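You operate a simulated robot arm through the tools that you are given. There is no shell and no other tool.

The job below is to be done with a simulated two-armed robot. You get a single attempt, and the scene is never put back.

JOB
Tighten the three loose bolts of the silver case with the red driver.
Fine: they are where the orange gasket shows; leave the tight ones and the binder alone; put the driver back in its slot.

The check looks at the end state, three seconds after you hand in, the way a careful person would. Anything else that was tipped, shoved, dropped, spilled or broken makes it a failure.

ROBOT AND FRAMES
Two 7-joint arms with fingered hands on one trunk that stands fixed in place. Base frame: the origin is at the foot of the trunk, x ahead of it, y to its left, z up. Lengths are in m, angles in degrees, forces in N, time in s.
The left shoulder is at [0.02, 0.269, 1.172], the right one opposite. Each reaches about 1.298 m from its shoulder. Payload 5 kg a hand.
The tool frame of a hand sits at the grasp point between the pads (the TCP): z along the fingers, y along the line on which they close. The tips reach 0.042 m beyond it. The gripper opens to 0.208 m; its body begins 0.119 m behind the TCP. The gripper is a hand of 4 fingers: y runs from the thumb to the fingers, the wrist lies at [0, 0, -0.317] in the tool frame, and closing takes about 1.5 s.
Orientation is that of the tool frame in the base frame, as [roll, pitch, yaw] about the fixed x, y, z axes, in that order (R = Rz(yaw) Ry(pitch) Rx(roll)). With the fingers straight down and closing along the base's y, the tool's x points along the base's -x, its y along +y and its z along -z.

CONTROLS
- The arms move only by the tool send_rows. It takes "left_targets", "right_targets" or both (then of equal length, played together; a hand with none holds still); each is a list that holds one entry, the list of rows, each a list of 6 numbers: the shift along the tool's x, y, z in mm, then the turn, a rotation vector about the tool's x, y, z in degrees. In form: [[[tx, ty, tz, rx, ry, rz], ...]]. A call has 1 to 20 rows; each row is the pose to reach, as a shift and turn from the pose commanded when the call began, along the tool's axes at that moment. "left_claw" and "right_claw" are, for a hand that has rows, the gripper command, from -1 (shut) to 1 (fully open), values between in proportion, set as the call begins (left out, the last holds). Rows are played at 5 a second. More than 0.05 m and 8.6 degrees between two rows, or a gripper value outside its range, and nothing of the call is played. A pose out of reach is approached as far as the arm can. The call stops where the force on the tool passes 40 N (or 10 N more than at its start, if that is more) or the arm is blocked; 0.2 s more then pass. Each finger travels about 0.153 m/s and halts on what it meets, pressing with about 25 N; the grip force reading is that of the motor and also rises with nothing between the fingers. The clock runs only during rows and for 0.2 s after the last one: add rows that repeat a pose to give the fingers time. It gives the time, the measured TCP pose, the force on the tool (base axes), the opening and the grip force at its end, in the units of the frame above (readings bear some noise), with the torque about the TCP (base axes, N m) and any sound that the robot's microphone picked up.
- Cameras (640 x 400 px; columns grow to the right, rows downward): "scene" is now at [0.1673, 0.0304, 1.4425]; the picture's right is [0.48, -0.87, 0.00], its down [-0.45, -0.25, -0.86] and it looks along [0.75, 0.42, -0.52] (base axes); focal length 295 px, centre (320, 200). "left" rides on the left gripper at [-0.094, 0.001, -0.146] in its tool frame; the picture's right is [-0.02, -1.00, 0.00], its down [0.84, -0.01, -0.54] and it looks along [0.54, -0.01, 0.84] (tool axes); focal length 280 px, centre (320, 200). "right" rides on the right gripper at [0.094, 0.001, -0.146] in its tool frame; the picture's right is [-0.01, 1.00, 0.00], its down [-0.84, -0.01, -0.54] and it looks along [-0.54, -0.01, 0.84] (tool axes); focal length 280 px, centre (320, 200). There is no depth. A picture from a camera that has moved, and an enlarged one, comes with that camera's place and axes in the base frame and with its lens. The place of the scene camera against the robot may be out by one fixed shift of up to 0.025 m in any direction.
- grab_frame(camera): a new picture of that camera. It takes no simulated time.
- raise_lower(by): moves the trunk up (or, below 0, down) by that many m; the arms and the scene camera ride with it, the base frame stays. It gives what a move gives, with no picture.
- move_fingers(finger1, finger2, finger3, thumb_bend, hand): sets how far each is bent, from 0 (flat) to 1 (curled in); at 0.3 the hand is open as for a grip, at 0.7 the pads meet at the TCP. One left out holds its place. A second passes; each finger stops where it meets its share of the squeeze, and holds until it gets a number again. A gripper value or a shape takes the hand back. It gives what a move gives, with no picture; readings hold the bend of each and the force on the fingers (four entries, about 0 where the hand has none), thumb and palm.
- grasp_type(shape, hand): the hand has 4 fingers and takes this shape, open, in about a second: jaw (thumb against the fingers, like two jaws); tri (thumb and two fingers); tip (a fingertip pinch); poke (one finger out to press); point (the index stretched); flat (the hand flat); cup (the hand cupped); fist (a fist). The gripper value then closes the fingers along that shape, each until it touches; the sizes above hold for jaw. It gives what a move gives, with no picture.
- head_to(pan, tilt): turns the head with the scene camera to pan (to the left, within 80 degrees either way) and tilt (down, from -29 to 69), counted from straight ahead of the robot (the tilt from the chest, where the trunk bows). It gives what a move gives.
- inspect(camera, box): a new picture of the part [left, top, right, bottom] of that camera's present view, enlarged. It takes no simulated time.
- job_done(): hands the job in; it is judged then, once.

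Nothing tells you positions but the pictures and the camera data. Unless the task says otherwise, let go and move clear before handing in.

The tools are called after "Call:" as a command line: name --argument value ..., lists and objects as JSON in quotes. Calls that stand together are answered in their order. send_rows: Moves the arms, as the interface text tells. Its arguments: {"type":"object","properties":{"left_targets":{"type":"array"},"left_claw":{"type":"number"},"right_targets":{"type":"array"},"right_claw":{"type":"number"}},"required":[]} The other tools are called the same way: raise_lower (by) moves the trunk up or down; grasp_type (shape, hand) gives the hand a shape; move_fingers (finger1, finger2, finger3, thumb_bend, hand) moves the fingers one by one; head_to (pan, tilt) turns the head that bears the scene camera; grab_frame (camera) takes a picture; inspect (camera, box) takes an enlarged picture of a part of a camera's view; job_done () hands the job in.

At the start:

```text
time_s: 0.0
left_eef_pos: [0.5145, 0.6586, 1.2846]
left_orientation: [180.0, 0.1, -151.7]
left_ft_force: [-0.7, 0.2, 0.6]
left_ft_torque: [0.02, -0.02, -0.03]
left_gripper_width: 0.2076
left_finger_force: 0.1
left_shape: jaw
left_bend: [0.3, 0.3, 0.3, 0.3]
left_finger forces: [0.0, 0.0, 0.1, 0.0, 0.1, 0.0]
right_eef_pos: [0.57, 0.0001, 1.3163]
right_orientation: [-180.0, -0.1, -151.7]
right_ft_force: [-1.0, 0.6, 0.5]
right_ft_torque: [-0.02, -0.01, -0.01]
right_gripper_width: 0.2079
right_finger_force: 0.0
right_shape: jaw
right_bend: [0.3, 0.3, 0.3, 0.3]
right_finger forces: [0.0, 0.1, 0.1, 0.1, 0.0, 0.1]
trunk travel left (down, up): [-0.55, 0.071]
head pan, tilt (commanded): [29.0, 31.0]
```

scene: 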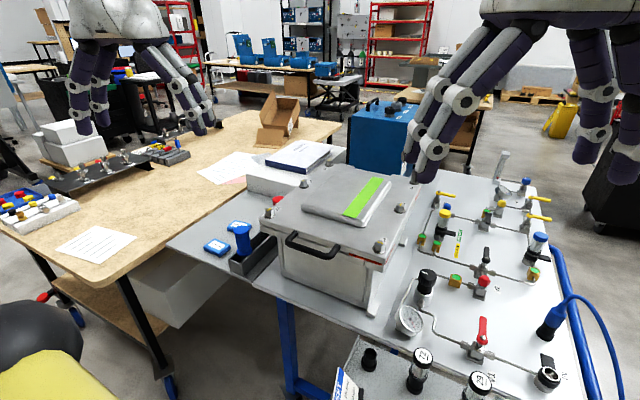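
right: 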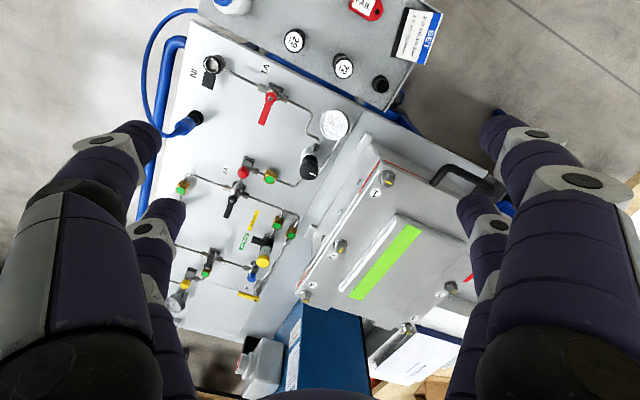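
left: 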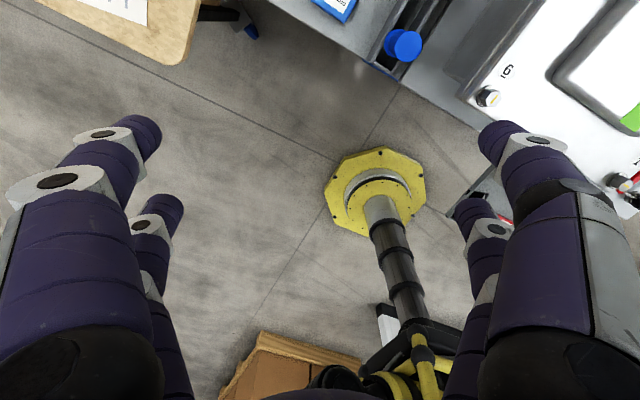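

I see a silver case with numbered bolts on a bench, a blue-handled thing in a slot at its left, and a panel of valves at its right. I will look closer before moving anything.

Call:
inspect --camera "scene" --box '[160, 120, 440, 320]'

Call:
inspect --camera "right" --box '[260, 120, 520, 320]'

Call:
inspect --camera "left" --box '[300, 0, 640, 220]'

Call:
inspect --camera "scene" --box '[0, 120, 220, 260]'

```text
2.00 times, centred on (300, 220) of scene
camera zoom: at [0.1673, 0.0304, 1.4425], right [0.48, -0.87, 0.0], down [-0.45, -0.25, -0.86], along [0.75, 0.42, -0.52], focal length 591 px, centre (360, 160)
```

zoom: 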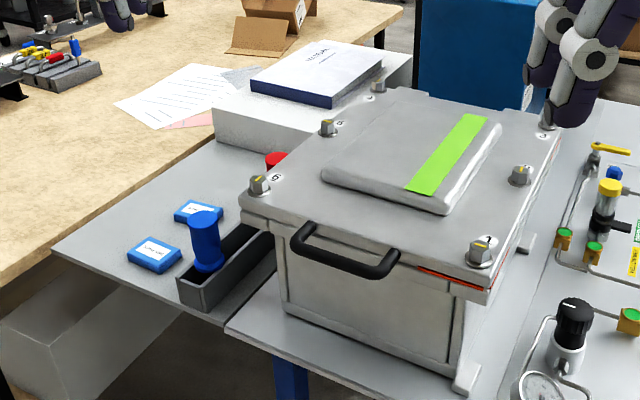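

```text
2.00 times, centred on (390, 220) of right
camera zoom: at [0.4875, -0.0433, 1.4627], right [-0.46, 0.89, 0.0], down [0.75, 0.39, 0.54], along [0.48, 0.25, -0.84], focal length 561 px, centre (180, 160)
```

zoom: 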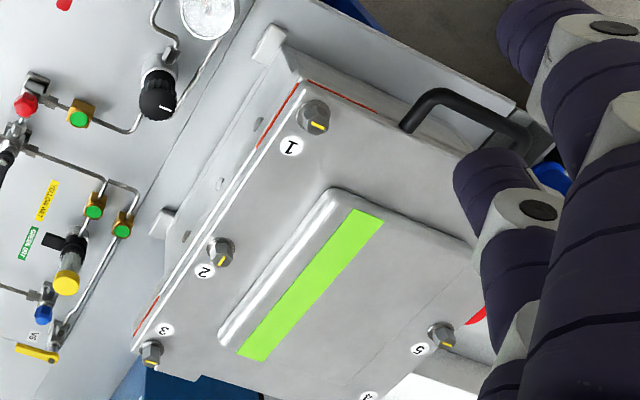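

```text
1.82 times, centred on (470, 110) of left
camera zoom: at [0.596, 0.7059, 1.4297], right [0.49, -0.87, 0.0], down [-0.74, -0.41, 0.54], along [-0.47, -0.26, -0.84], focal length 510 px, centre (47, 364)
```

zoom: 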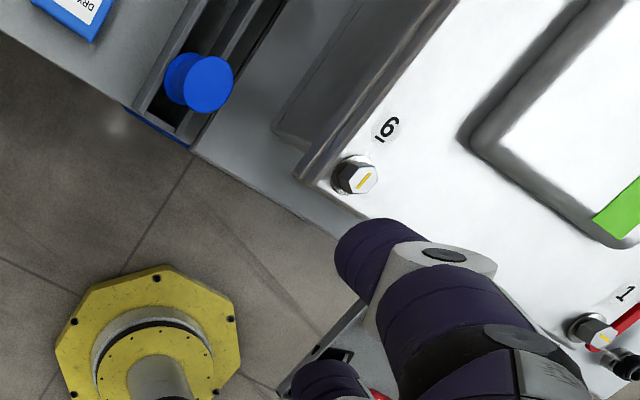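

```text
2.86 times, centred on (110, 190) of scene
camera zoom: at [0.1673, 0.0304, 1.4425], right [0.48, -0.87, 0.0], down [-0.45, -0.25, -0.86], along [0.75, 0.42, -0.52], focal length 844 px, centre (920, 229)
```

zoom: 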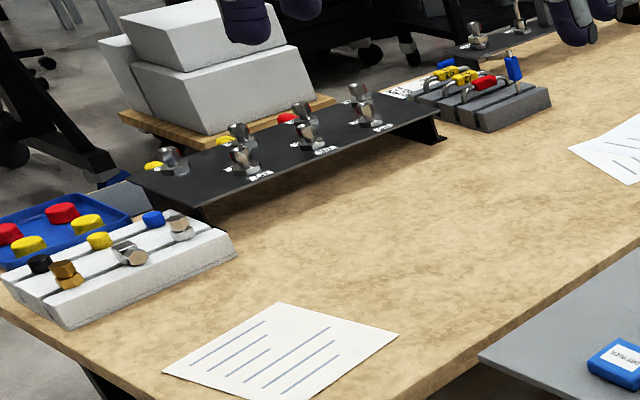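

The case lies roughly at x 0.63–0.93, y 0.16–0.45, with its bolt heads near z 1.03. A red knob shows behind the blue one, so I'll bring the left hand's camera over the tray to find the red driver and look at the far left side of the case.

Call:
send_rows --left_targets '[[[-31, -17, 0, 3.5, 0, 0], [-31, -17, 0, 0, 0, 3.5], [-63, -33, 0, 0, 0, 7], [-94, -50, 0, 0, 0, 10.6], [-126, -67, 0, 0, 0, 14.1], [-157, -84, 0, 0, 0, 17.7], [-189, -100, 0, 0, 0, 21.2], [-220, -117, 0, 0, 0, 24.8], [-252, -134, 0, 0, 0, 28.3]]]'

Call:
grab_frame --camera "left"

Call:
grab_frame --camera "scene"

```text
time_s: 2.0
left_eef_pos: [0.8035, 0.6633, 1.2825]
left_orientation: [-179.8, -0.2, -180.0]
left_ft_force: [0.8, 0.6, -1.2]
left_ft_torque: [-0.13, 0.22, 0.0]
left_gripper_width: 0.2079
left_finger_force: 0.0
left_shape: jaw
left_bend: [0.3, 0.3, 0.3, 0.3]
left_finger forces: [0.0, 0.0, 0.0, 0.0, 0.0, 0.0]
right_eef_pos: [0.5735, 0.0007, 1.3141]
right_orientation: [180.0, -0.1, -151.8]
right_ft_force: [2.3, 2.2, -1.1]
right_ft_torque: [-0.05, 0.37, -0.01]
right_gripper_width: 0.2079
right_finger_force: 0.1
right_shape: jaw
right_bend: [0.3, 0.3, 0.3, 0.3]
right_finger forces: [0.0, 0.1, 0.0, 0.0, 0.1, 0.1]
trunk travel left (down, up): [-0.55, 0.071]
head pan, tilt (commanded): [29.0, 31.0]
```

```text
taken
camera left: at [0.8959, 0.6657, 1.427], right [0.01, -1.0, 0.0], down [-0.84, -0.01, 0.54], along [-0.54, -0.01, -0.84], focal length 280 px, centre (320, 200)
```

left: 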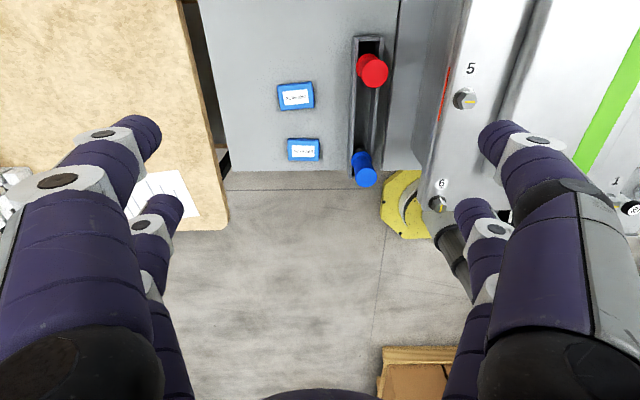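

```text
taken
camera scene: at [0.1706, 0.0312, 1.4417], right [0.48, -0.87, 0.0], down [-0.45, -0.25, -0.86], along [0.75, 0.41, -0.52], focal length 295 px, centre (320, 200)
```

scene: 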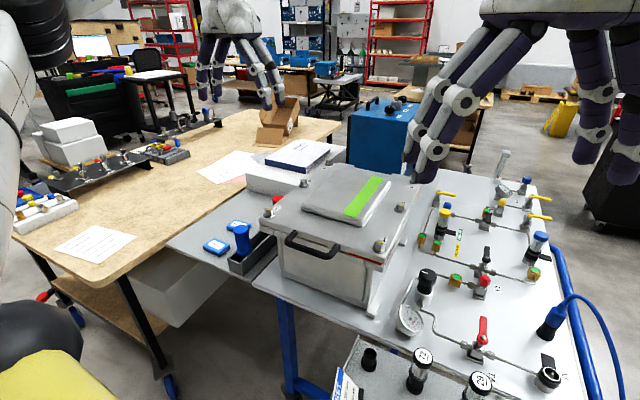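

The red driver stands in the tray behind the blue one, and an orange strip shows next to bolt 5. I'll enlarge these views to confirm which bolts are loose.

Call:
inspect --camera "left" --box '[330, 20, 520, 220]'

Call:
inspect --camera "right" --box '[280, 140, 400, 320]'

Call:
inspect --camera "right" --box '[380, 240, 500, 340]'

Call:
inspect --camera "left" --box '[330, 20, 410, 200]'

```text
2.00 times, centred on (425, 120) of left
camera zoom: at [0.8959, 0.6657, 1.427], right [0.01, -1.0, 0.0], down [-0.84, -0.01, 0.54], along [-0.54, -0.01, -0.84], focal length 561 px, centre (110, 360)
```

zoom: 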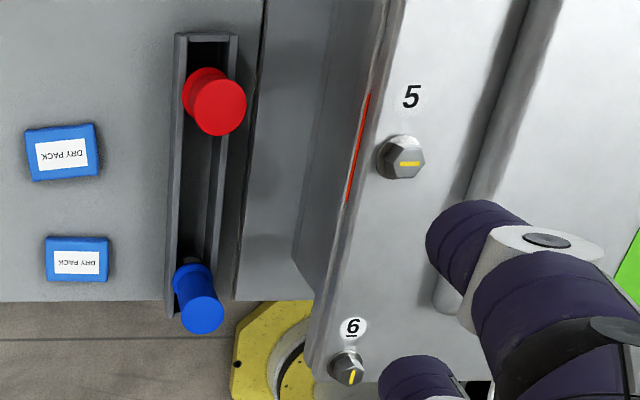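

```text
2.22 times, centred on (340, 230) of right
camera zoom: at [0.4916, -0.0426, 1.4603], right [-0.46, 0.89, 0.0], down [0.75, 0.39, 0.54], along [0.47, 0.25, -0.84], focal length 623 px, centre (276, 133)
```

zoom: 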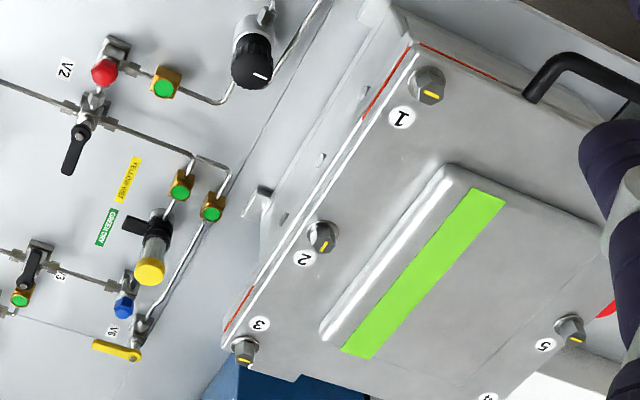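

```text
4.00 times, centred on (440, 290) of right
camera zoom: at [0.4916, -0.0426, 1.4603], right [-0.46, 0.89, 0.0], down [0.75, 0.39, 0.54], along [0.47, 0.25, -0.84], focal length 1122 px, centre (-160, -160)
```

zoom: 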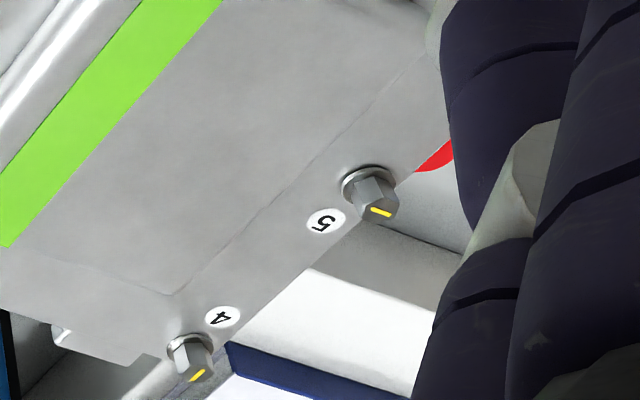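

```text
2.22 times, centred on (370, 110) of left
camera zoom: at [0.8959, 0.6657, 1.427], right [0.01, -1.0, 0.0], down [-0.84, -0.01, 0.54], along [-0.54, -0.01, -0.84], focal length 623 px, centre (209, 400)
```

zoom: 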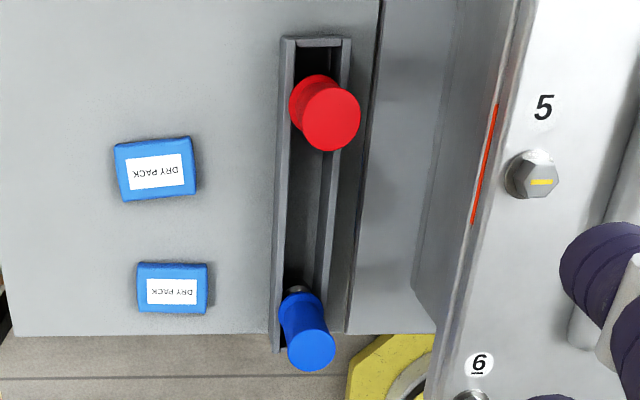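

Orange shows at bolts 1, 3 and 5 and nowhere near 2, 4 or 6, and the marks of 1 and 5 lie crosswise to the tight ones. Next I'll view the red driver from a lower, second angle to fix its place and shape.

Call:
send_rows --left_targets '[[[-25, 0, 15, 0, 5, 0], [-50, 0, 30, 0, 10, 0], [-75, 0, 45, 0, 15, 0], [-100, 0, 60, 0, 20, 0], [-125, 0, 80, 0, 25, 0], [-150, 0, 100, 0, 30, 0]]]'

Call:
grab_frame --camera "left"

Call:
grab_frame --camera "scene"

```text
time_s: 3.4
left_eef_pos: [0.7265, 0.6361, 1.1073]
left_orientation: [179.9, -28.0, -179.9]
left_ft_force: [-2.2, 0.7, 4.3]
left_ft_torque: [-0.06, -0.56, 0.05]
left_gripper_width: 0.2078
left_finger_force: 0.1
left_shape: jaw
left_bend: [0.3, 0.3, 0.3, 0.3]
left_finger forces: [0.0, 0.1, 0.0, 0.0, 0.1, 0.1]
left hand out of reach, approached as far as the arm can: row 1, 2, 3, 4, 5, 6
right_eef_pos: [0.5688, -0.0013, 1.3179]
right_orientation: [180.0, 0.2, -151.7]
right_ft_force: [0.4, -2.0, 1.3]
right_ft_torque: [0.36, -0.05, -0.04]
right_gripper_width: 0.208
right_finger_force: 0.0
right_shape: jaw
right_bend: [0.3, 0.3, 0.3, 0.3]
right_finger forces: [0.1, 0.1, 0.1, 0.1, 0.1, 0.1]
trunk travel left (down, up): [-0.55, 0.071]
head pan, tilt (commanded): [29.0, 31.0]
```

```text
taken
camera left: at [0.8767, 0.6382, 1.1909], right [0.01, -1.0, -0.01], down [-0.49, -0.01, 0.87], along [-0.87, -0.01, -0.49], focal length 280 px, centre (320, 200)
```

left: 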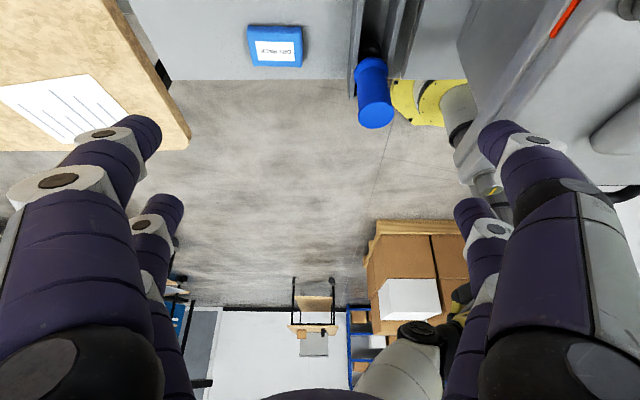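

```text
taken
camera scene: at [0.1649, 0.0284, 1.4429], right [0.48, -0.87, 0.0], down [-0.45, -0.25, -0.86], along [0.75, 0.42, -0.51], focal length 295 px, centre (320, 200)
```

scene: 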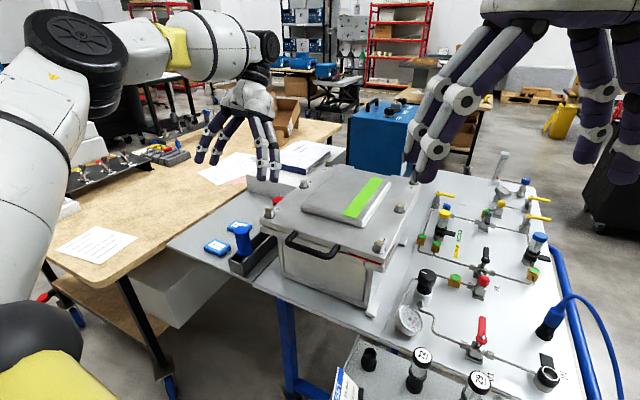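

The arm ran out of reach there and the red driver is out of this view, though the blue one shows its side. I'll look at that enlarged, then bring the hand back upright.

Call:
inspect --camera "left" --box '[320, 0, 460, 140]'

Call:
send_rows --left_targets '[[[36, -3, 4, 0, -5, 0], [72, -6, 8, 0, -10, 0], [108, -9, 12, 0, -15, 0], [144, -12, 17, 0, -20, 0], [180, -15, 21, 0, -25, 0], [216, -17, 25, 0, -30, 0], [252, -20, 30, 0, -30, 0]]]'

Call:
grab_frame --camera "left"

```text
2.86 times, centred on (390, 70) of left
camera zoom: at [0.8767, 0.6382, 1.1909], right [0.01, -1.0, -0.01], down [-0.49, -0.01, 0.87], along [-0.87, -0.01, -0.49], focal length 801 px, centre (120, 571)
```

zoom: 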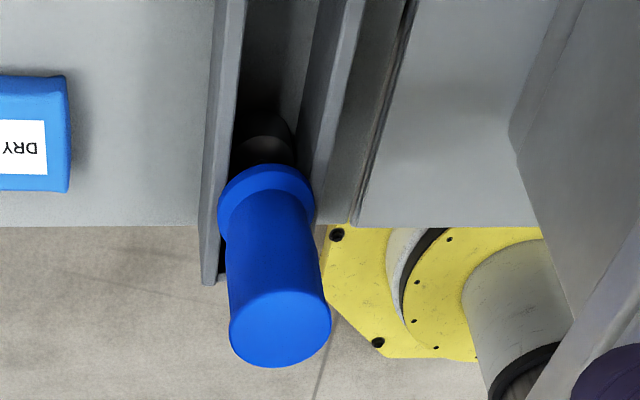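

```text
time_s: 5.0
left_eef_pos: [0.4957, 0.615, 1.1978]
left_orientation: [-180.0, 0.1, -180.0]
left_ft_force: [-1.1, -1.1, -0.8]
left_ft_torque: [0.05, -0.05, 0.01]
left_gripper_width: 0.2079
left_finger_force: 0.1
left_shape: jaw
left_bend: [0.3, 0.3, 0.3, 0.3]
left_finger forces: [0.1, 0.0, 0.1, 0.1, 0.0, 0.0]
right_eef_pos: [0.5693, -0.0006, 1.3182]
right_orientation: [179.9, 0.1, -151.6]
right_ft_force: [-1.2, -0.8, 0.9]
right_ft_torque: [0.02, -0.18, -0.04]
right_gripper_width: 0.2079
right_finger_force: 0.1
right_shape: jaw
right_bend: [0.3, 0.3, 0.3, 0.3]
right_finger forces: [0.0, 0.0, 0.0, 0.0, 0.1, 0.0]
trunk travel left (down, up): [-0.55, 0.071]
head pan, tilt (commanded): [29.0, 31.0]
```

```text
taken
camera left: at [0.5872, 0.6175, 1.3433], right [0.01, -1.0, 0.0], down [-0.84, -0.01, 0.54], along [-0.54, -0.01, -0.84], focal length 280 px, centre (320, 200)
```

left: 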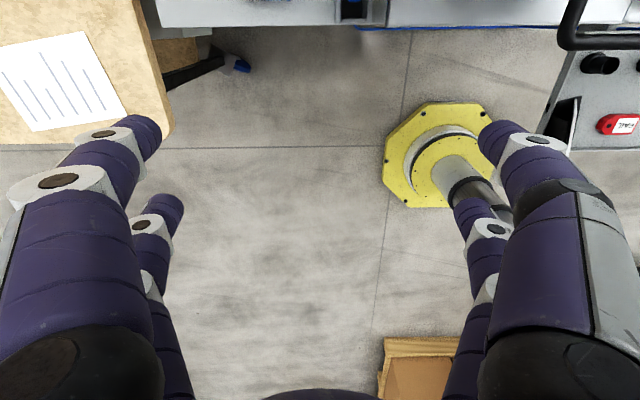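

The driver has a cylindrical handle with a flange and a dark shaft going down into the tray. I'll move the left hand back over the tray, a bit lower than before, for a second measuring view of the red one.

Call:
send_rows --left_targets '[[[-45, 1, 0, 0, 0, 0], [-90, 2, 0, 0, 0, 0], [-135, 3, 0, 0, 0, 0], [-180, 4, 0, 0, 0, 0], [-225, 4, 0, 0, 0, 0], [-265, 5, 0, 0, 0, 0], [-265, 5, 0, 0, 0, 0]]]'

Call:
grab_frame --camera "left"

Call:
inspect --camera "left" --box '[320, 0, 480, 160]'

```text
time_s: 6.6
left_eef_pos: [0.7591, 0.6235, 1.1991]
left_orientation: [-180.0, 0.1, -179.9]
left_ft_force: [-0.3, 0.2, 0.0]
left_ft_torque: [-0.09, -0.09, -0.02]
left_gripper_width: 0.208
left_finger_force: 0.0
left_shape: jaw
left_bend: [0.3, 0.3, 0.3, 0.3]
left_finger forces: [0.1, 0.0, 0.0, 0.0, 0.0, 0.0]
right_eef_pos: [0.5704, 0.0008, 1.3176]
right_orientation: [180.0, 0.0, -151.6]
right_ft_force: [-0.4, 1.5, 0.3]
right_ft_torque: [-0.04, -0.07, 0.03]
right_gripper_width: 0.2081
right_finger_force: 0.0
right_shape: jaw
right_bend: [0.3, 0.3, 0.3, 0.3]
right_finger forces: [0.0, 0.0, 0.1, 0.1, 0.1, 0.0]
trunk travel left (down, up): [-0.55, 0.071]
head pan, tilt (commanded): [29.0, 31.0]
```

```text
taken
camera left: at [0.8516, 0.6255, 1.3432], right [0.02, -1.0, 0.0], down [-0.84, -0.01, 0.54], along [-0.54, -0.01, -0.84], focal length 280 px, centre (320, 200)
```

left: 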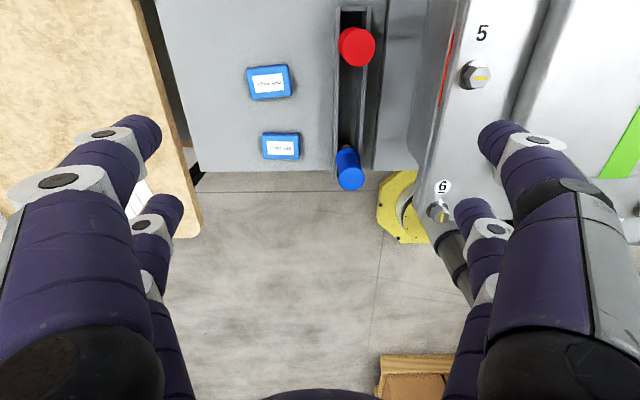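

```text
2.50 times, centred on (400, 80) of left
camera zoom: at [0.8516, 0.6255, 1.3432], right [0.02, -1.0, 0.0], down [-0.84, -0.01, 0.54], along [-0.54, -0.01, -0.84], focal length 701 px, centre (120, 500)
```

zoom: 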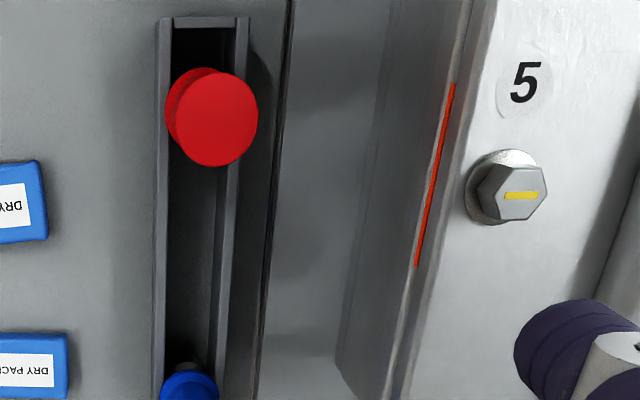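

The red driver stands at about (0.82, 0.57) with its top near z 0.91, some 9 cm from the lid edge; I'd rather grip it with the fingers closing along the tray. Before that I'll test in free air how far the left wrist turns.

Call:
send_rows --left_targets '[[[0, 0, 0, 0, 0, -8], [0, 0, 0, 0, 0, -16], [0, 0, 0, 0, 0, -24], [0, 0, 0, 0, 0, -32], [0, 0, 0, 0, 0, -40], [0, 0, 0, 0, 0, -48], [0, 0, 0, 0, 0, -56], [0, 0, 0, 0, 0, -64], [0, 0, 0, 0, 0, -72], [0, 0, 0, 0, 0, -80], [0, 0, 0, 0, 0, -88], [0, 0, 0, 0, 0, -96], [0, 0, 0, 0, 0, -104], [0, 0, 0, 0, 0, -112], [0, 0, 0, 0, 0, -120], [0, 0, 0, 0, 0, -128], [0, 0, 0, 0, 0, -136], [0, 0, 0, 0, 0, -144], [0, 0, 0, 0, 0, -152], [0, 0, 0, 0, 0, -160]]]'

Call:
grab_frame --camera "left"

Call:
grab_frame --camera "scene"

```text
time_s: 10.8
left_eef_pos: [0.7587, 0.6229, 1.1975]
left_orientation: [-179.9, 0.0, -19.9]
left_ft_force: [-0.2, 0.0, -0.6]
left_ft_torque: [0.03, -0.02, -0.03]
left_gripper_width: 0.2078
left_finger_force: 0.1
left_shape: jaw
left_bend: [0.3, 0.3, 0.3, 0.3]
left_finger forces: [0.0, 0.1, 0.1, 0.0, 0.1, 0.1]
right_eef_pos: [0.5706, 0.0003, 1.3169]
right_orientation: [180.0, 0.0, -151.6]
right_ft_force: [-1.5, -0.7, 0.8]
right_ft_torque: [-0.01, -0.02, 0.02]
right_gripper_width: 0.208
right_finger_force: 0.0
right_shape: jaw
right_bend: [0.3, 0.3, 0.3, 0.3]
right_finger forces: [0.0, 0.0, 0.0, 0.1, 0.0, 0.0]
trunk travel left (down, up): [-0.55, 0.071]
head pan, tilt (commanded): [29.0, 31.0]
```

```text
taken
camera left: at [0.6703, 0.6542, 1.3424], right [0.33, 0.95, 0.0], down [0.8, -0.27, 0.54], along [0.51, -0.18, -0.84], focal length 280 px, centre (320, 200)
```

left: 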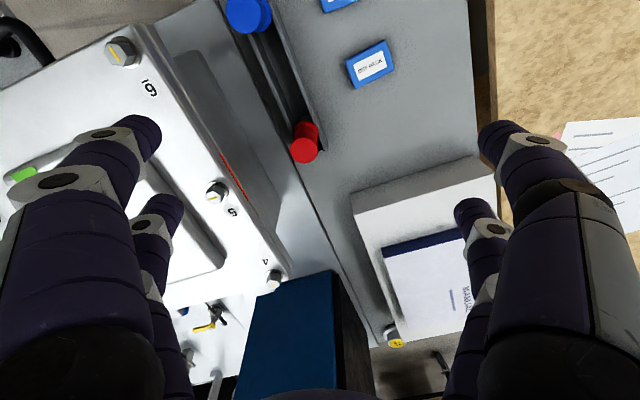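

```text
taken
camera scene: at [0.1673, 0.0304, 1.4425], right [0.48, -0.87, 0.0], down [-0.45, -0.25, -0.86], along [0.75, 0.42, -0.52], focal length 295 px, centre (320, 200)
```

scene: 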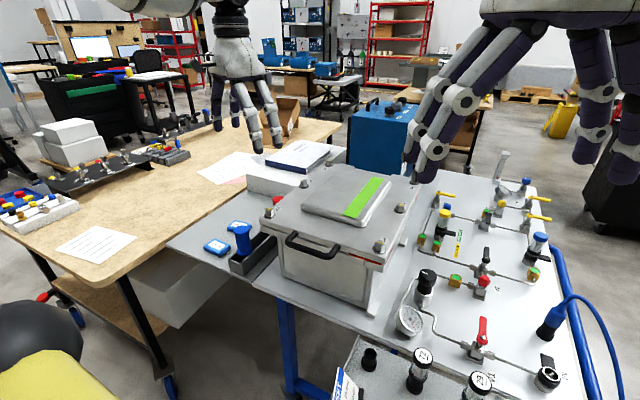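

The wrist turned 160° without a limit, and this view shows the red driver from the other side with the white block and binder just beyond it. I'll enlarge it to measure.

Call:
inspect --camera "left" --box '[180, 80, 500, 280]'

Call:
inspect --camera "left" --box '[200, 0, 360, 200]'

```text
2.00 times, centred on (340, 180) of left
camera zoom: at [0.6703, 0.6542, 1.3424], right [0.33, 0.95, 0.0], down [0.8, -0.27, 0.54], along [0.51, -0.18, -0.84], focal length 561 px, centre (280, 240)
```

zoom: 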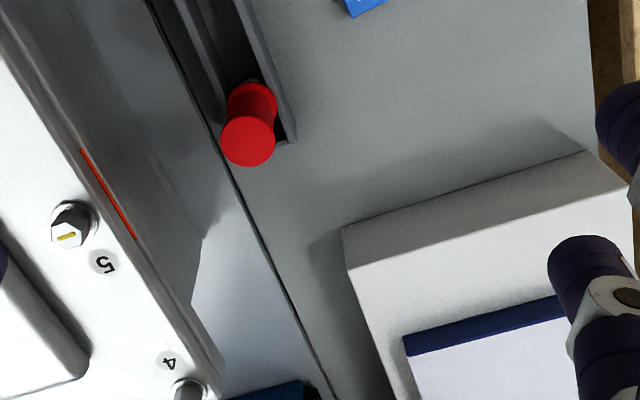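

```text
2.00 times, centred on (280, 100) of left
camera zoom: at [0.6703, 0.6542, 1.3424], right [0.33, 0.95, 0.0], down [0.8, -0.27, 0.54], along [0.51, -0.18, -0.84], focal length 561 px, centre (400, 400)
```

zoom: 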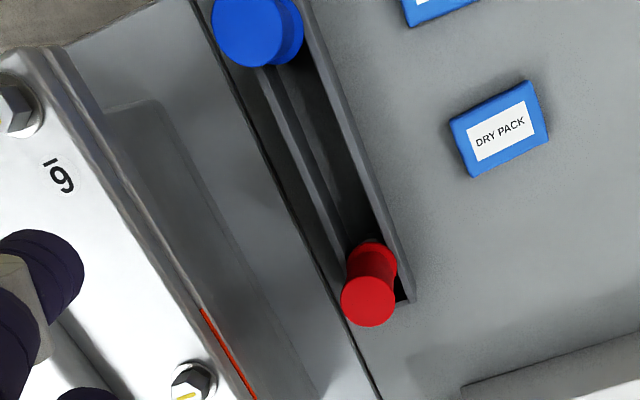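

The red driver's top triangulates to about (0.822, 0.573, 0.934), with its flange near z 0.85. Bolt 3 is at the edge of the left arm's reach, so I'll raise the trunk now while both hands are empty and clear.

Call:
raise_lower --by 0.07

Call:
grab_frame --camera "scene"

Call:
grab_frame --camera "right"

```text
time_s: 11.9
left_eef_pos: [0.7608, 0.6223, 1.2658]
left_orientation: [180.0, 0.1, -20.1]
left_ft_force: [0.3, -0.1, 0.9]
left_ft_torque: [0.0, 0.06, 0.03]
left_gripper_width: 0.2079
left_finger_force: 0.0
left_shape: jaw
left_bend: [0.3, 0.3, 0.3, 0.3]
left_finger forces: [0.0, 0.0, 0.0, 0.0, 0.0, 0.1]
right_eef_pos: [0.5715, -0.0007, 1.3863]
right_orientation: [-180.0, -0.1, -151.6]
right_ft_force: [1.2, 1.0, -0.6]
right_ft_torque: [0.0, 0.06, 0.01]
right_gripper_width: 0.208
right_finger_force: 0.1
right_shape: jaw
right_bend: [0.3, 0.3, 0.3, 0.3]
right_finger forces: [0.1, 0.0, 0.0, 0.0, 0.0, 0.1]
trunk travel left (down, up): [-0.62, 0.001]
head pan, tilt (commanded): [29.0, 31.0]
```

```text
taken
camera scene: at [0.167, 0.0306, 1.5123], right [0.48, -0.87, 0.0], down [-0.45, -0.25, -0.86], along [0.75, 0.41, -0.52], focal length 295 px, centre (320, 200)
```

scene: 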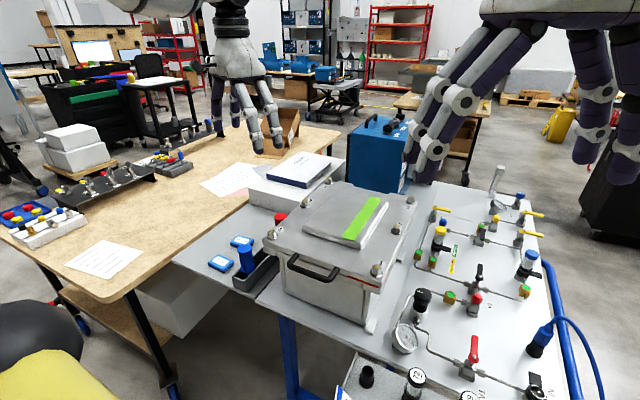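

```text
taken
camera right: at [0.4885, -0.043, 1.5319], right [-0.46, 0.89, 0.0], down [0.75, 0.39, 0.54], along [0.48, 0.25, -0.84], focal length 280 px, centre (320, 200)
```

right: 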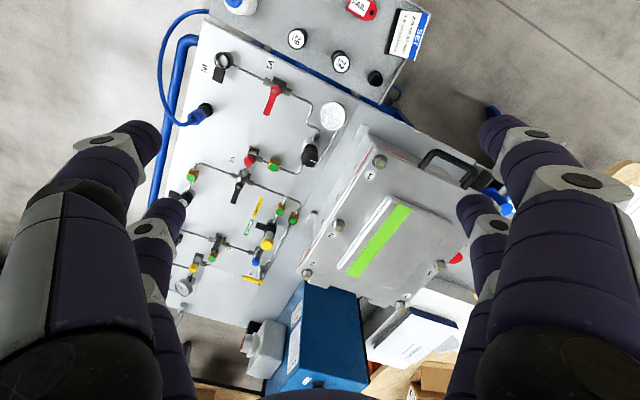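

The right hand hangs close to where the left arm must work, so I'll move it back to the right as a watching camera. At the same time I'll bring the left hand above the red driver with its fingers closing along x.

Call:
send_rows --left_targets '[[[7, 2, 0, 0, 0, 7], [15, 5, 0, 0, 0, 14], [22, 7, 0, 0, 0, 21], [30, 10, 0, 0, 0, 28], [37, 12, 10, 0, 0, 35], [45, 15, 35, 0, 0, 42], [52, 17, 60, 0, 0, 49], [60, 20, 80, 0, 0, 56], [67, 22, 100, 0, 0, 63], [75, 25, 120, 0, 0, 70], [75, 25, 120, 0, 0, 70]]]' --right_targets '[[[22, -16, 0, 0, 0, -1.7], [45, -32, 0, 0, 0, -3.4], [67, -48, 0, 0, 0, -5], [90, -65, 0, 0, 0, -6.7], [112, -81, 0, 0, 0, -8.4], [135, -97, 0, 0, 0, -10], [157, -113, 0, 0, 0, -11.7], [180, -129, 0, 0, 0, -13.4], [202, -145, 0, 0, 0, -15], [225, -162, 0, 0, 0, -16.7], [225, -162, 0, 0, 0, -16.7]]]'

Call:
grab_frame --camera "left"

Call:
grab_frame --camera "right"

Call:
grab_frame --camera "scene"

```text
time_s: 14.3
left_eef_pos: [0.8199, 0.576, 1.1479]
left_orientation: [-179.9, -0.1, -90.0]
left_ft_force: [-0.3, -0.1, 0.0]
left_ft_torque: [-0.11, -0.03, 0.02]
left_gripper_width: 0.2081
left_finger_force: 0.1
left_shape: jaw
left_bend: [0.3, 0.3, 0.3, 0.3]
left_finger forces: [0.1, 0.1, 0.1, 0.1, 0.1, 0.1]
right_eef_pos: [0.4495, -0.2487, 1.388]
right_orientation: [179.9, 0.0, -134.9]
right_ft_force: [0.6, 1.2, -0.9]
right_ft_torque: [-0.13, -0.02, 0.02]
right_gripper_width: 0.2078
right_finger_force: 0.1
right_shape: jaw
right_bend: [0.3, 0.3, 0.3, 0.3]
right_finger forces: [0.0, 0.1, 0.1, 0.0, 0.0, 0.1]
trunk travel left (down, up): [-0.62, 0.001]
head pan, tilt (commanded): [29.0, 31.0]
```

```text
taken
camera left: at [0.8177, 0.6702, 1.2925], right [1.0, 0.01, 0.0], down [0.01, -0.84, 0.54], along [0.01, -0.54, -0.84], focal length 280 px, centre (320, 200)
```

left: 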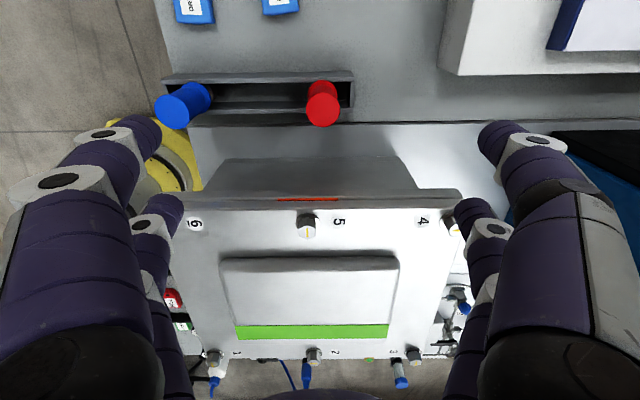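

```text
taken
camera right: at [0.3827, -0.3136, 1.5341], right [-0.7, 0.72, 0.0], down [0.6, 0.59, 0.54], along [0.39, 0.38, -0.84], focal length 280 px, centre (320, 200)
```

right: 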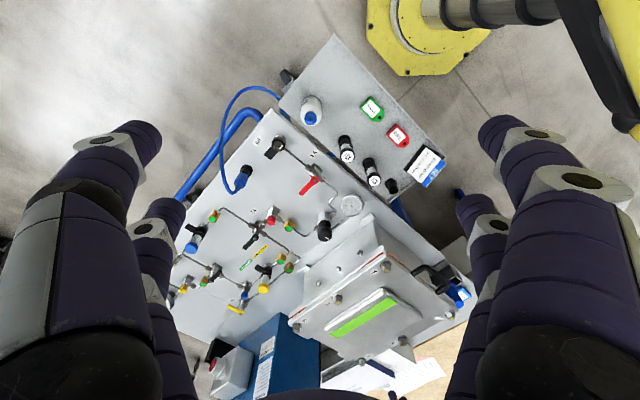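

```text
taken
camera scene: at [0.1661, 0.0315, 1.5126], right [0.48, -0.87, 0.0], down [-0.45, -0.25, -0.86], along [0.75, 0.42, -0.52], focal length 295 px, centre (320, 200)
```

scene: 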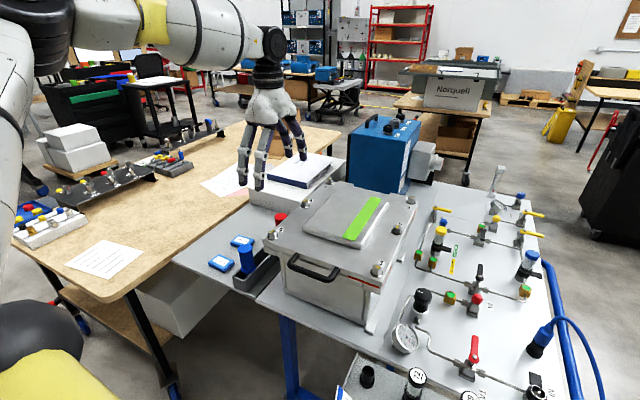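

The hand is now right above the red driver and its camera shows the tray and the whole lid. I'll enlarge to refine the driver's and the bolts' places.

Call:
inspect --camera "left" --box '[240, 50, 400, 250]'

Call:
inspect --camera "left" --box '[180, 180, 480, 380]'

Call:
inspect --camera "right" --box '[280, 230, 480, 370]'

```text
2.00 times, centred on (320, 150) of left
camera zoom: at [0.8177, 0.6702, 1.2925], right [1.0, 0.01, 0.0], down [0.01, -0.84, 0.54], along [0.01, -0.54, -0.84], focal length 561 px, centre (320, 300)
```

zoom: 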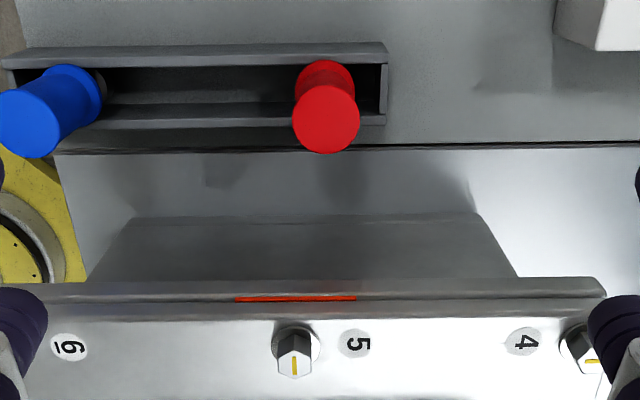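

```text
2.00 times, centred on (330, 280) of left
camera zoom: at [0.8177, 0.6702, 1.2925], right [1.0, 0.01, 0.0], down [0.01, -0.84, 0.54], along [0.01, -0.54, -0.84], focal length 561 px, centre (300, 40)
```

zoom: 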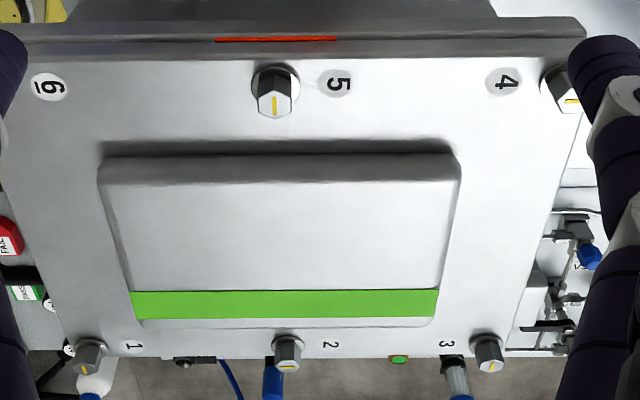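

```text
2.86 times, centred on (380, 300) of right
camera zoom: at [0.3827, -0.3136, 1.5341], right [-0.7, 0.72, 0.0], down [0.6, 0.59, 0.54], along [0.39, 0.38, -0.84], focal length 801 px, centre (149, -86)
```

zoom: 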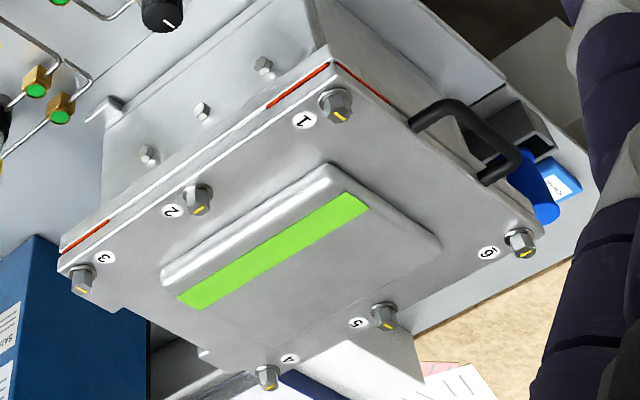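

The driver's axis sits about 4.5 mm toward +x from the hand's axis and its handle is about 43 mm thick. I'll narrow the fingers to about 10 cm, correct that offset and descend part way to check clearance.

Call:
send_rows --left_targets '[[[0, -2, 0, 0, 0, 0], [0, -4.5, 0, 0, 0, 0], [0, -4.5, 0, 0, 0, 0], [0, -4.5, 0, 0, 0, 0], [0, -4.5, 0, 0, 0, 0], [0, -4.5, 30, 0, 0, 0], [0, -4.5, 60, 0, 0, 0], [0, -4.5, 90, 0, 0, 0], [0, -4.5, 120, 0, 0, 0], [0, -4.5, 140, 0, 0, 0], [0, -4.5, 140, 0, 0, 0]]]' --left_claw -0.04

Call:
grab_frame --camera "left"

Call:
inspect --camera "scene" --box '[200, 80, 420, 300]'

```text
time_s: 16.7
left_eef_pos: [0.8251, 0.5748, 1.0072]
left_orientation: [179.9, -0.1, -90.0]
left_ft_force: [-0.4, -0.9, -0.2]
left_ft_torque: [0.02, -0.05, -0.02]
left_gripper_width: 0.1003
left_finger_force: 0.1
left_shape: jaw
left_bend: [0.73, 0.73, 0.73, 0.7]
left_finger forces: [0.0, 0.0, 0.0, 0.0, 0.1, 0.0]
right_eef_pos: [0.4506, -0.2493, 1.3871]
right_orientation: [180.0, 0.0, -135.0]
right_ft_force: [-0.5, 0.1, 0.2]
right_ft_torque: [0.0, -0.07, 0.0]
right_gripper_width: 0.2079
right_finger_force: 0.1
right_shape: jaw
right_bend: [0.3, 0.3, 0.3, 0.3]
right_finger forces: [0.0, 0.0, 0.1, 0.0, 0.1, 0.0]
trunk travel left (down, up): [-0.62, 0.001]
head pan, tilt (commanded): [29.0, 31.0]
```

```text
taken
camera left: at [0.8225, 0.6678, 1.1524], right [1.0, 0.02, 0.0], down [0.01, -0.84, 0.54], along [0.01, -0.54, -0.84], focal length 280 px, centre (320, 200)
```

left: 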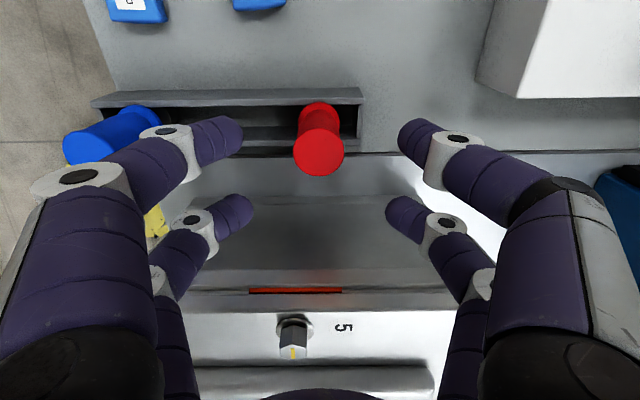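

```text
1.82 times, centred on (310, 190) of scene
camera zoom: at [0.1659, 0.0302, 1.5127], right [0.48, -0.87, 0.0], down [-0.45, -0.25, -0.86], along [0.75, 0.42, -0.52], focal length 537 px, centre (338, 218)
```

zoom: 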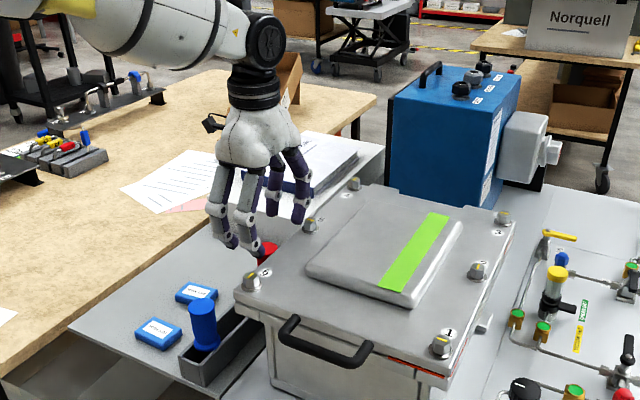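

The driver is well centred under the hand and the fingers clear the lid. The fingers seem to stand in pairs about 6 cm apart, so before closing on the 43 mm handle I'll look at the hand more closely.

Call:
inspect --camera "left" --box '[0, 80, 640, 400]'

Call:
inspect --camera "scene" --box '[255, 100, 345, 190]'

Call:
inspect --camera "right" --box '[340, 300, 480, 400]'

```text
1.00 times, centred on (320, 240) of left (not enlarged: the box is as wide or as high as the picture)
camera zoom: at [0.8225, 0.6678, 1.1524], right [1.0, 0.02, 0.0], down [0.01, -0.84, 0.54], along [0.01, -0.54, -0.84], focal length 280 px, centre (320, 160)
```

zoom: 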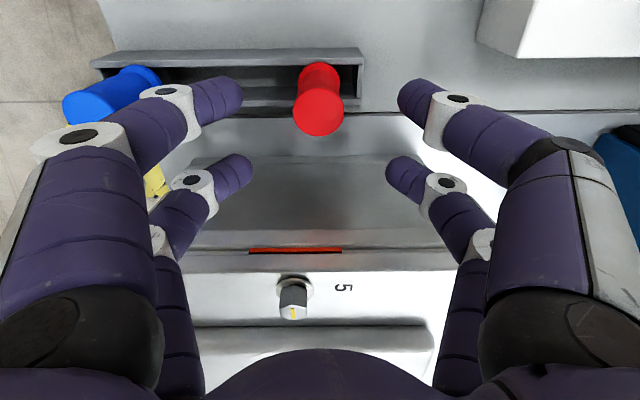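

```text
4.44 times, centred on (300, 145) of scene
camera zoom: at [0.1659, 0.0302, 1.5127], right [0.48, -0.87, 0.0], down [-0.45, -0.25, -0.86], along [0.75, 0.42, -0.52], focal length 1313 px, centre (409, 444)
```

zoom: 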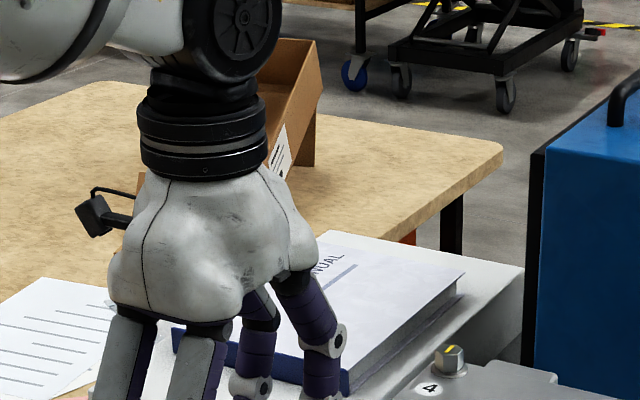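

```text
4.00 times, centred on (410, 350) of right
camera zoom: at [0.3824, -0.315, 1.534], right [-0.7, 0.72, 0.0], down [0.6, 0.59, 0.54], along [0.39, 0.38, -0.84], focal length 1122 px, centre (-40, -400)
```

zoom: 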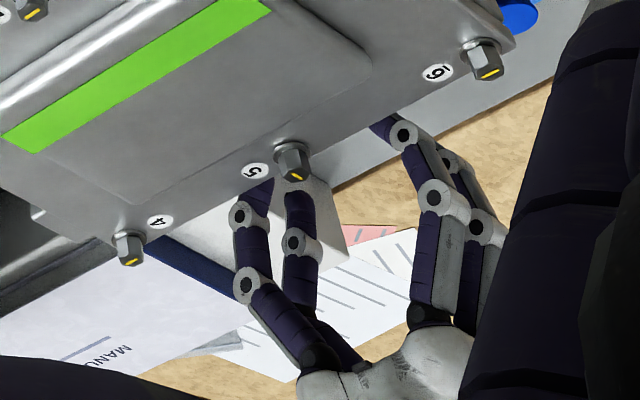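

The hand has two fingers on each side. I'll go back up clear of everything and see whether the three-finger shape gives a better hold on a round handle.

Call:
send_rows --left_targets '[[[0, 0, -40, 0, 0, 0], [0, 0, -80, 0, 0, 0], [0, 0, -120, 0, 0, 0], [0, 0, -140, 0, 0, 0]]]'

Call:
grasp_type --hand "left" --shape "tri"

Call:
grab_frame --camera "left"

```text
time_s: 17.7
left_eef_pos: [0.8278, 0.573, 1.1488]
left_orientation: [-180.0, 0.0, -90.0]
left_ft_force: [-0.1, 0.3, -0.7]
left_ft_torque: [-0.02, 0.07, 0.02]
left_gripper_width: 0.1003
left_finger_force: 0.0
left_shape: jaw
left_bend: [0.73, 0.73, 0.73, 0.7]
left_finger forces: [0.0, 0.1, 0.1, 0.0, 0.0, 0.0]
right_eef_pos: [0.4501, -0.2497, 1.3868]
right_orientation: [180.0, 0.0, -135.0]
right_ft_force: [0.5, 0.5, 0.3]
right_ft_torque: [0.0, 0.06, -0.01]
right_gripper_width: 0.2081
right_finger_force: 0.0
right_shape: jaw
right_bend: [0.3, 0.3, 0.3, 0.3]
right_finger forces: [0.0, 0.0, 0.1, 0.1, 0.0, 0.0]
trunk travel left (down, up): [-0.62, 0.001]
head pan, tilt (commanded): [29.0, 31.0]
```

```text
time_s: 18.6
left_eef_pos: [0.8275, 0.5711, 1.1479]
left_orientation: [-180.0, 0.0, -90.1]
left_ft_force: [0.7, 0.4, 0.1]
left_ft_torque: [0.02, 0.01, -0.01]
left_gripper_width: 0.2075
left_finger_force: 0.1
left_shape: tri
left_bend: [0.3, 0.3, 0.3, 0.3]
left_finger forces: [0.0, 0.0, 0.1, 0.1, 0.1, 0.1]
right_eef_pos: [0.4513, -0.249, 1.3882]
right_orientation: [-180.0, -0.1, -134.9]
right_ft_force: [-0.3, 0.2, 0.1]
right_ft_torque: [0.0, -0.01, 0.01]
right_gripper_width: 0.2079
right_finger_force: 0.0
right_shape: jaw
right_bend: [0.3, 0.3, 0.3, 0.3]
right_finger forces: [0.0, 0.0, 0.0, 0.0, 0.0, 0.1]
trunk travel left (down, up): [-0.62, 0.001]
head pan, tilt (commanded): [29.0, 31.0]
```

```text
taken
camera left: at [0.8251, 0.6662, 1.2931], right [1.0, 0.02, 0.0], down [0.01, -0.84, 0.54], along [0.01, -0.54, -0.84], focal length 280 px, centre (320, 200)
```

left: 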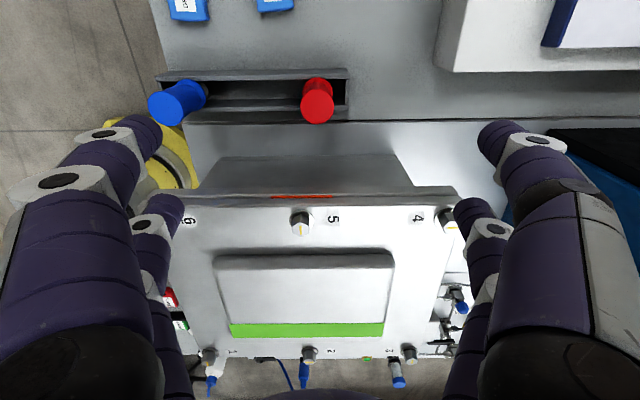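

The three-finger shape would leave one finger out, so the four-finger jaw is the better cage for the handle. I'll go back to it, narrow the opening and descend to just above the handle.

Call:
grasp_type --hand "left" --shape "jaw"

Call:
send_rows --left_targets '[[[0, 0, 0, 0, 0, 0], [0, 0, 0, 0, 0, 0], [0, 0, 0, 0, 0, 0], [0, 0, 0, 0, 0, 0], [0, 0, 30, 0, 0, 0], [0, 0, 60, 0, 0, 0], [0, 0, 90, 0, 0, 0], [0, 0, 120, 0, 0, 0], [0, 0, 150, 0, 0, 0], [0, 0, 170, 0, 0, 0], [0, 0, 180, 0, 0, 0], [0, 0, 180, 0, 0, 0]]]' --left_claw -0.04

Call:
grab_frame --camera "left"

Call:
inspect --camera "scene" --box '[210, 100, 390, 260]'

```text
time_s: 19.5
left_eef_pos: [0.8271, 0.5718, 1.1475]
left_orientation: [180.0, 0.1, -90.0]
left_ft_force: [0.6, 0.3, 0.1]
left_ft_torque: [0.0, -0.01, 0.02]
left_gripper_width: 0.208
left_finger_force: 0.1
left_shape: jaw
left_bend: [0.3, 0.3, 0.3, 0.3]
left_finger forces: [0.0, 0.0, 0.1, 0.1, 0.1, 0.0]
right_eef_pos: [0.4504, -0.2508, 1.3887]
right_orientation: [-180.0, 0.0, -135.0]
right_ft_force: [0.0, -0.5, -0.2]
right_ft_torque: [0.0, -0.03, -0.01]
right_gripper_width: 0.2081
right_finger_force: 0.0
right_shape: jaw
right_bend: [0.3, 0.3, 0.3, 0.3]
right_finger forces: [0.0, 0.0, 0.0, 0.0, 0.1, 0.0]
trunk travel left (down, up): [-0.62, 0.001]
head pan, tilt (commanded): [29.0, 31.0]
```

```text
time_s: 22.1
left_eef_pos: [0.8248, 0.5725, 0.9687]
left_orientation: [-180.0, 0.1, -90.1]
left_ft_force: [0.9, 0.0, -0.8]
left_ft_torque: [0.01, -0.01, 0.02]
left_gripper_width: 0.1004
left_finger_force: 0.1
left_shape: jaw
left_bend: [0.73, 0.73, 0.73, 0.7]
left_finger forces: [0.1, 0.1, 0.0, 0.0, 0.1, 0.0]
right_eef_pos: [0.4498, -0.2496, 1.3889]
right_orientation: [-180.0, 0.0, -135.0]
right_ft_force: [-0.4, -0.2, 0.7]
right_ft_torque: [0.02, -0.01, -0.02]
right_gripper_width: 0.2081
right_finger_force: 0.1
right_shape: jaw
right_bend: [0.3, 0.3, 0.3, 0.3]
right_finger forces: [0.0, 0.0, 0.0, 0.0, 0.0, 0.0]
trunk travel left (down, up): [-0.62, 0.001]
head pan, tilt (commanded): [29.0, 31.0]
```

```text
taken
camera left: at [0.8221, 0.6669, 1.1134], right [1.0, 0.02, 0.0], down [0.01, -0.84, 0.54], along [0.01, -0.54, -0.84], focal length 280 px, centre (320, 200)
```

left: 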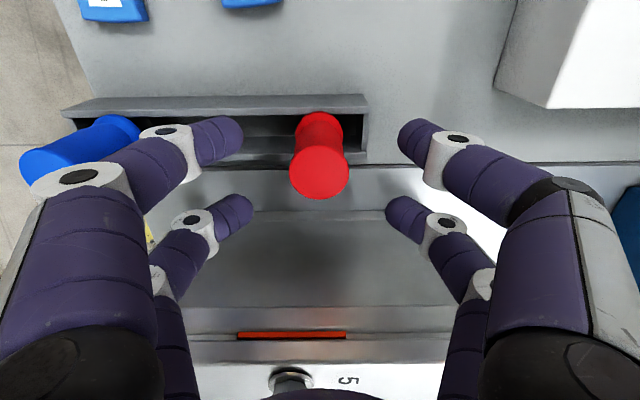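

```text
2.50 times, centred on (300, 180) of scene
camera zoom: at [0.166, 0.0303, 1.5127], right [0.48, -0.87, 0.0], down [-0.45, -0.25, -0.86], along [0.75, 0.42, -0.52], focal length 738 px, centre (370, 250)
```

zoom: 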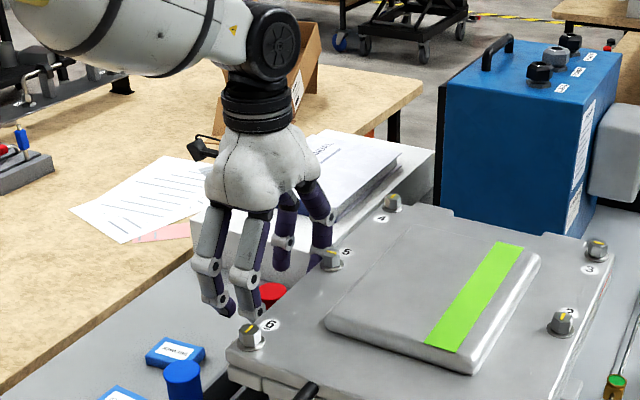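

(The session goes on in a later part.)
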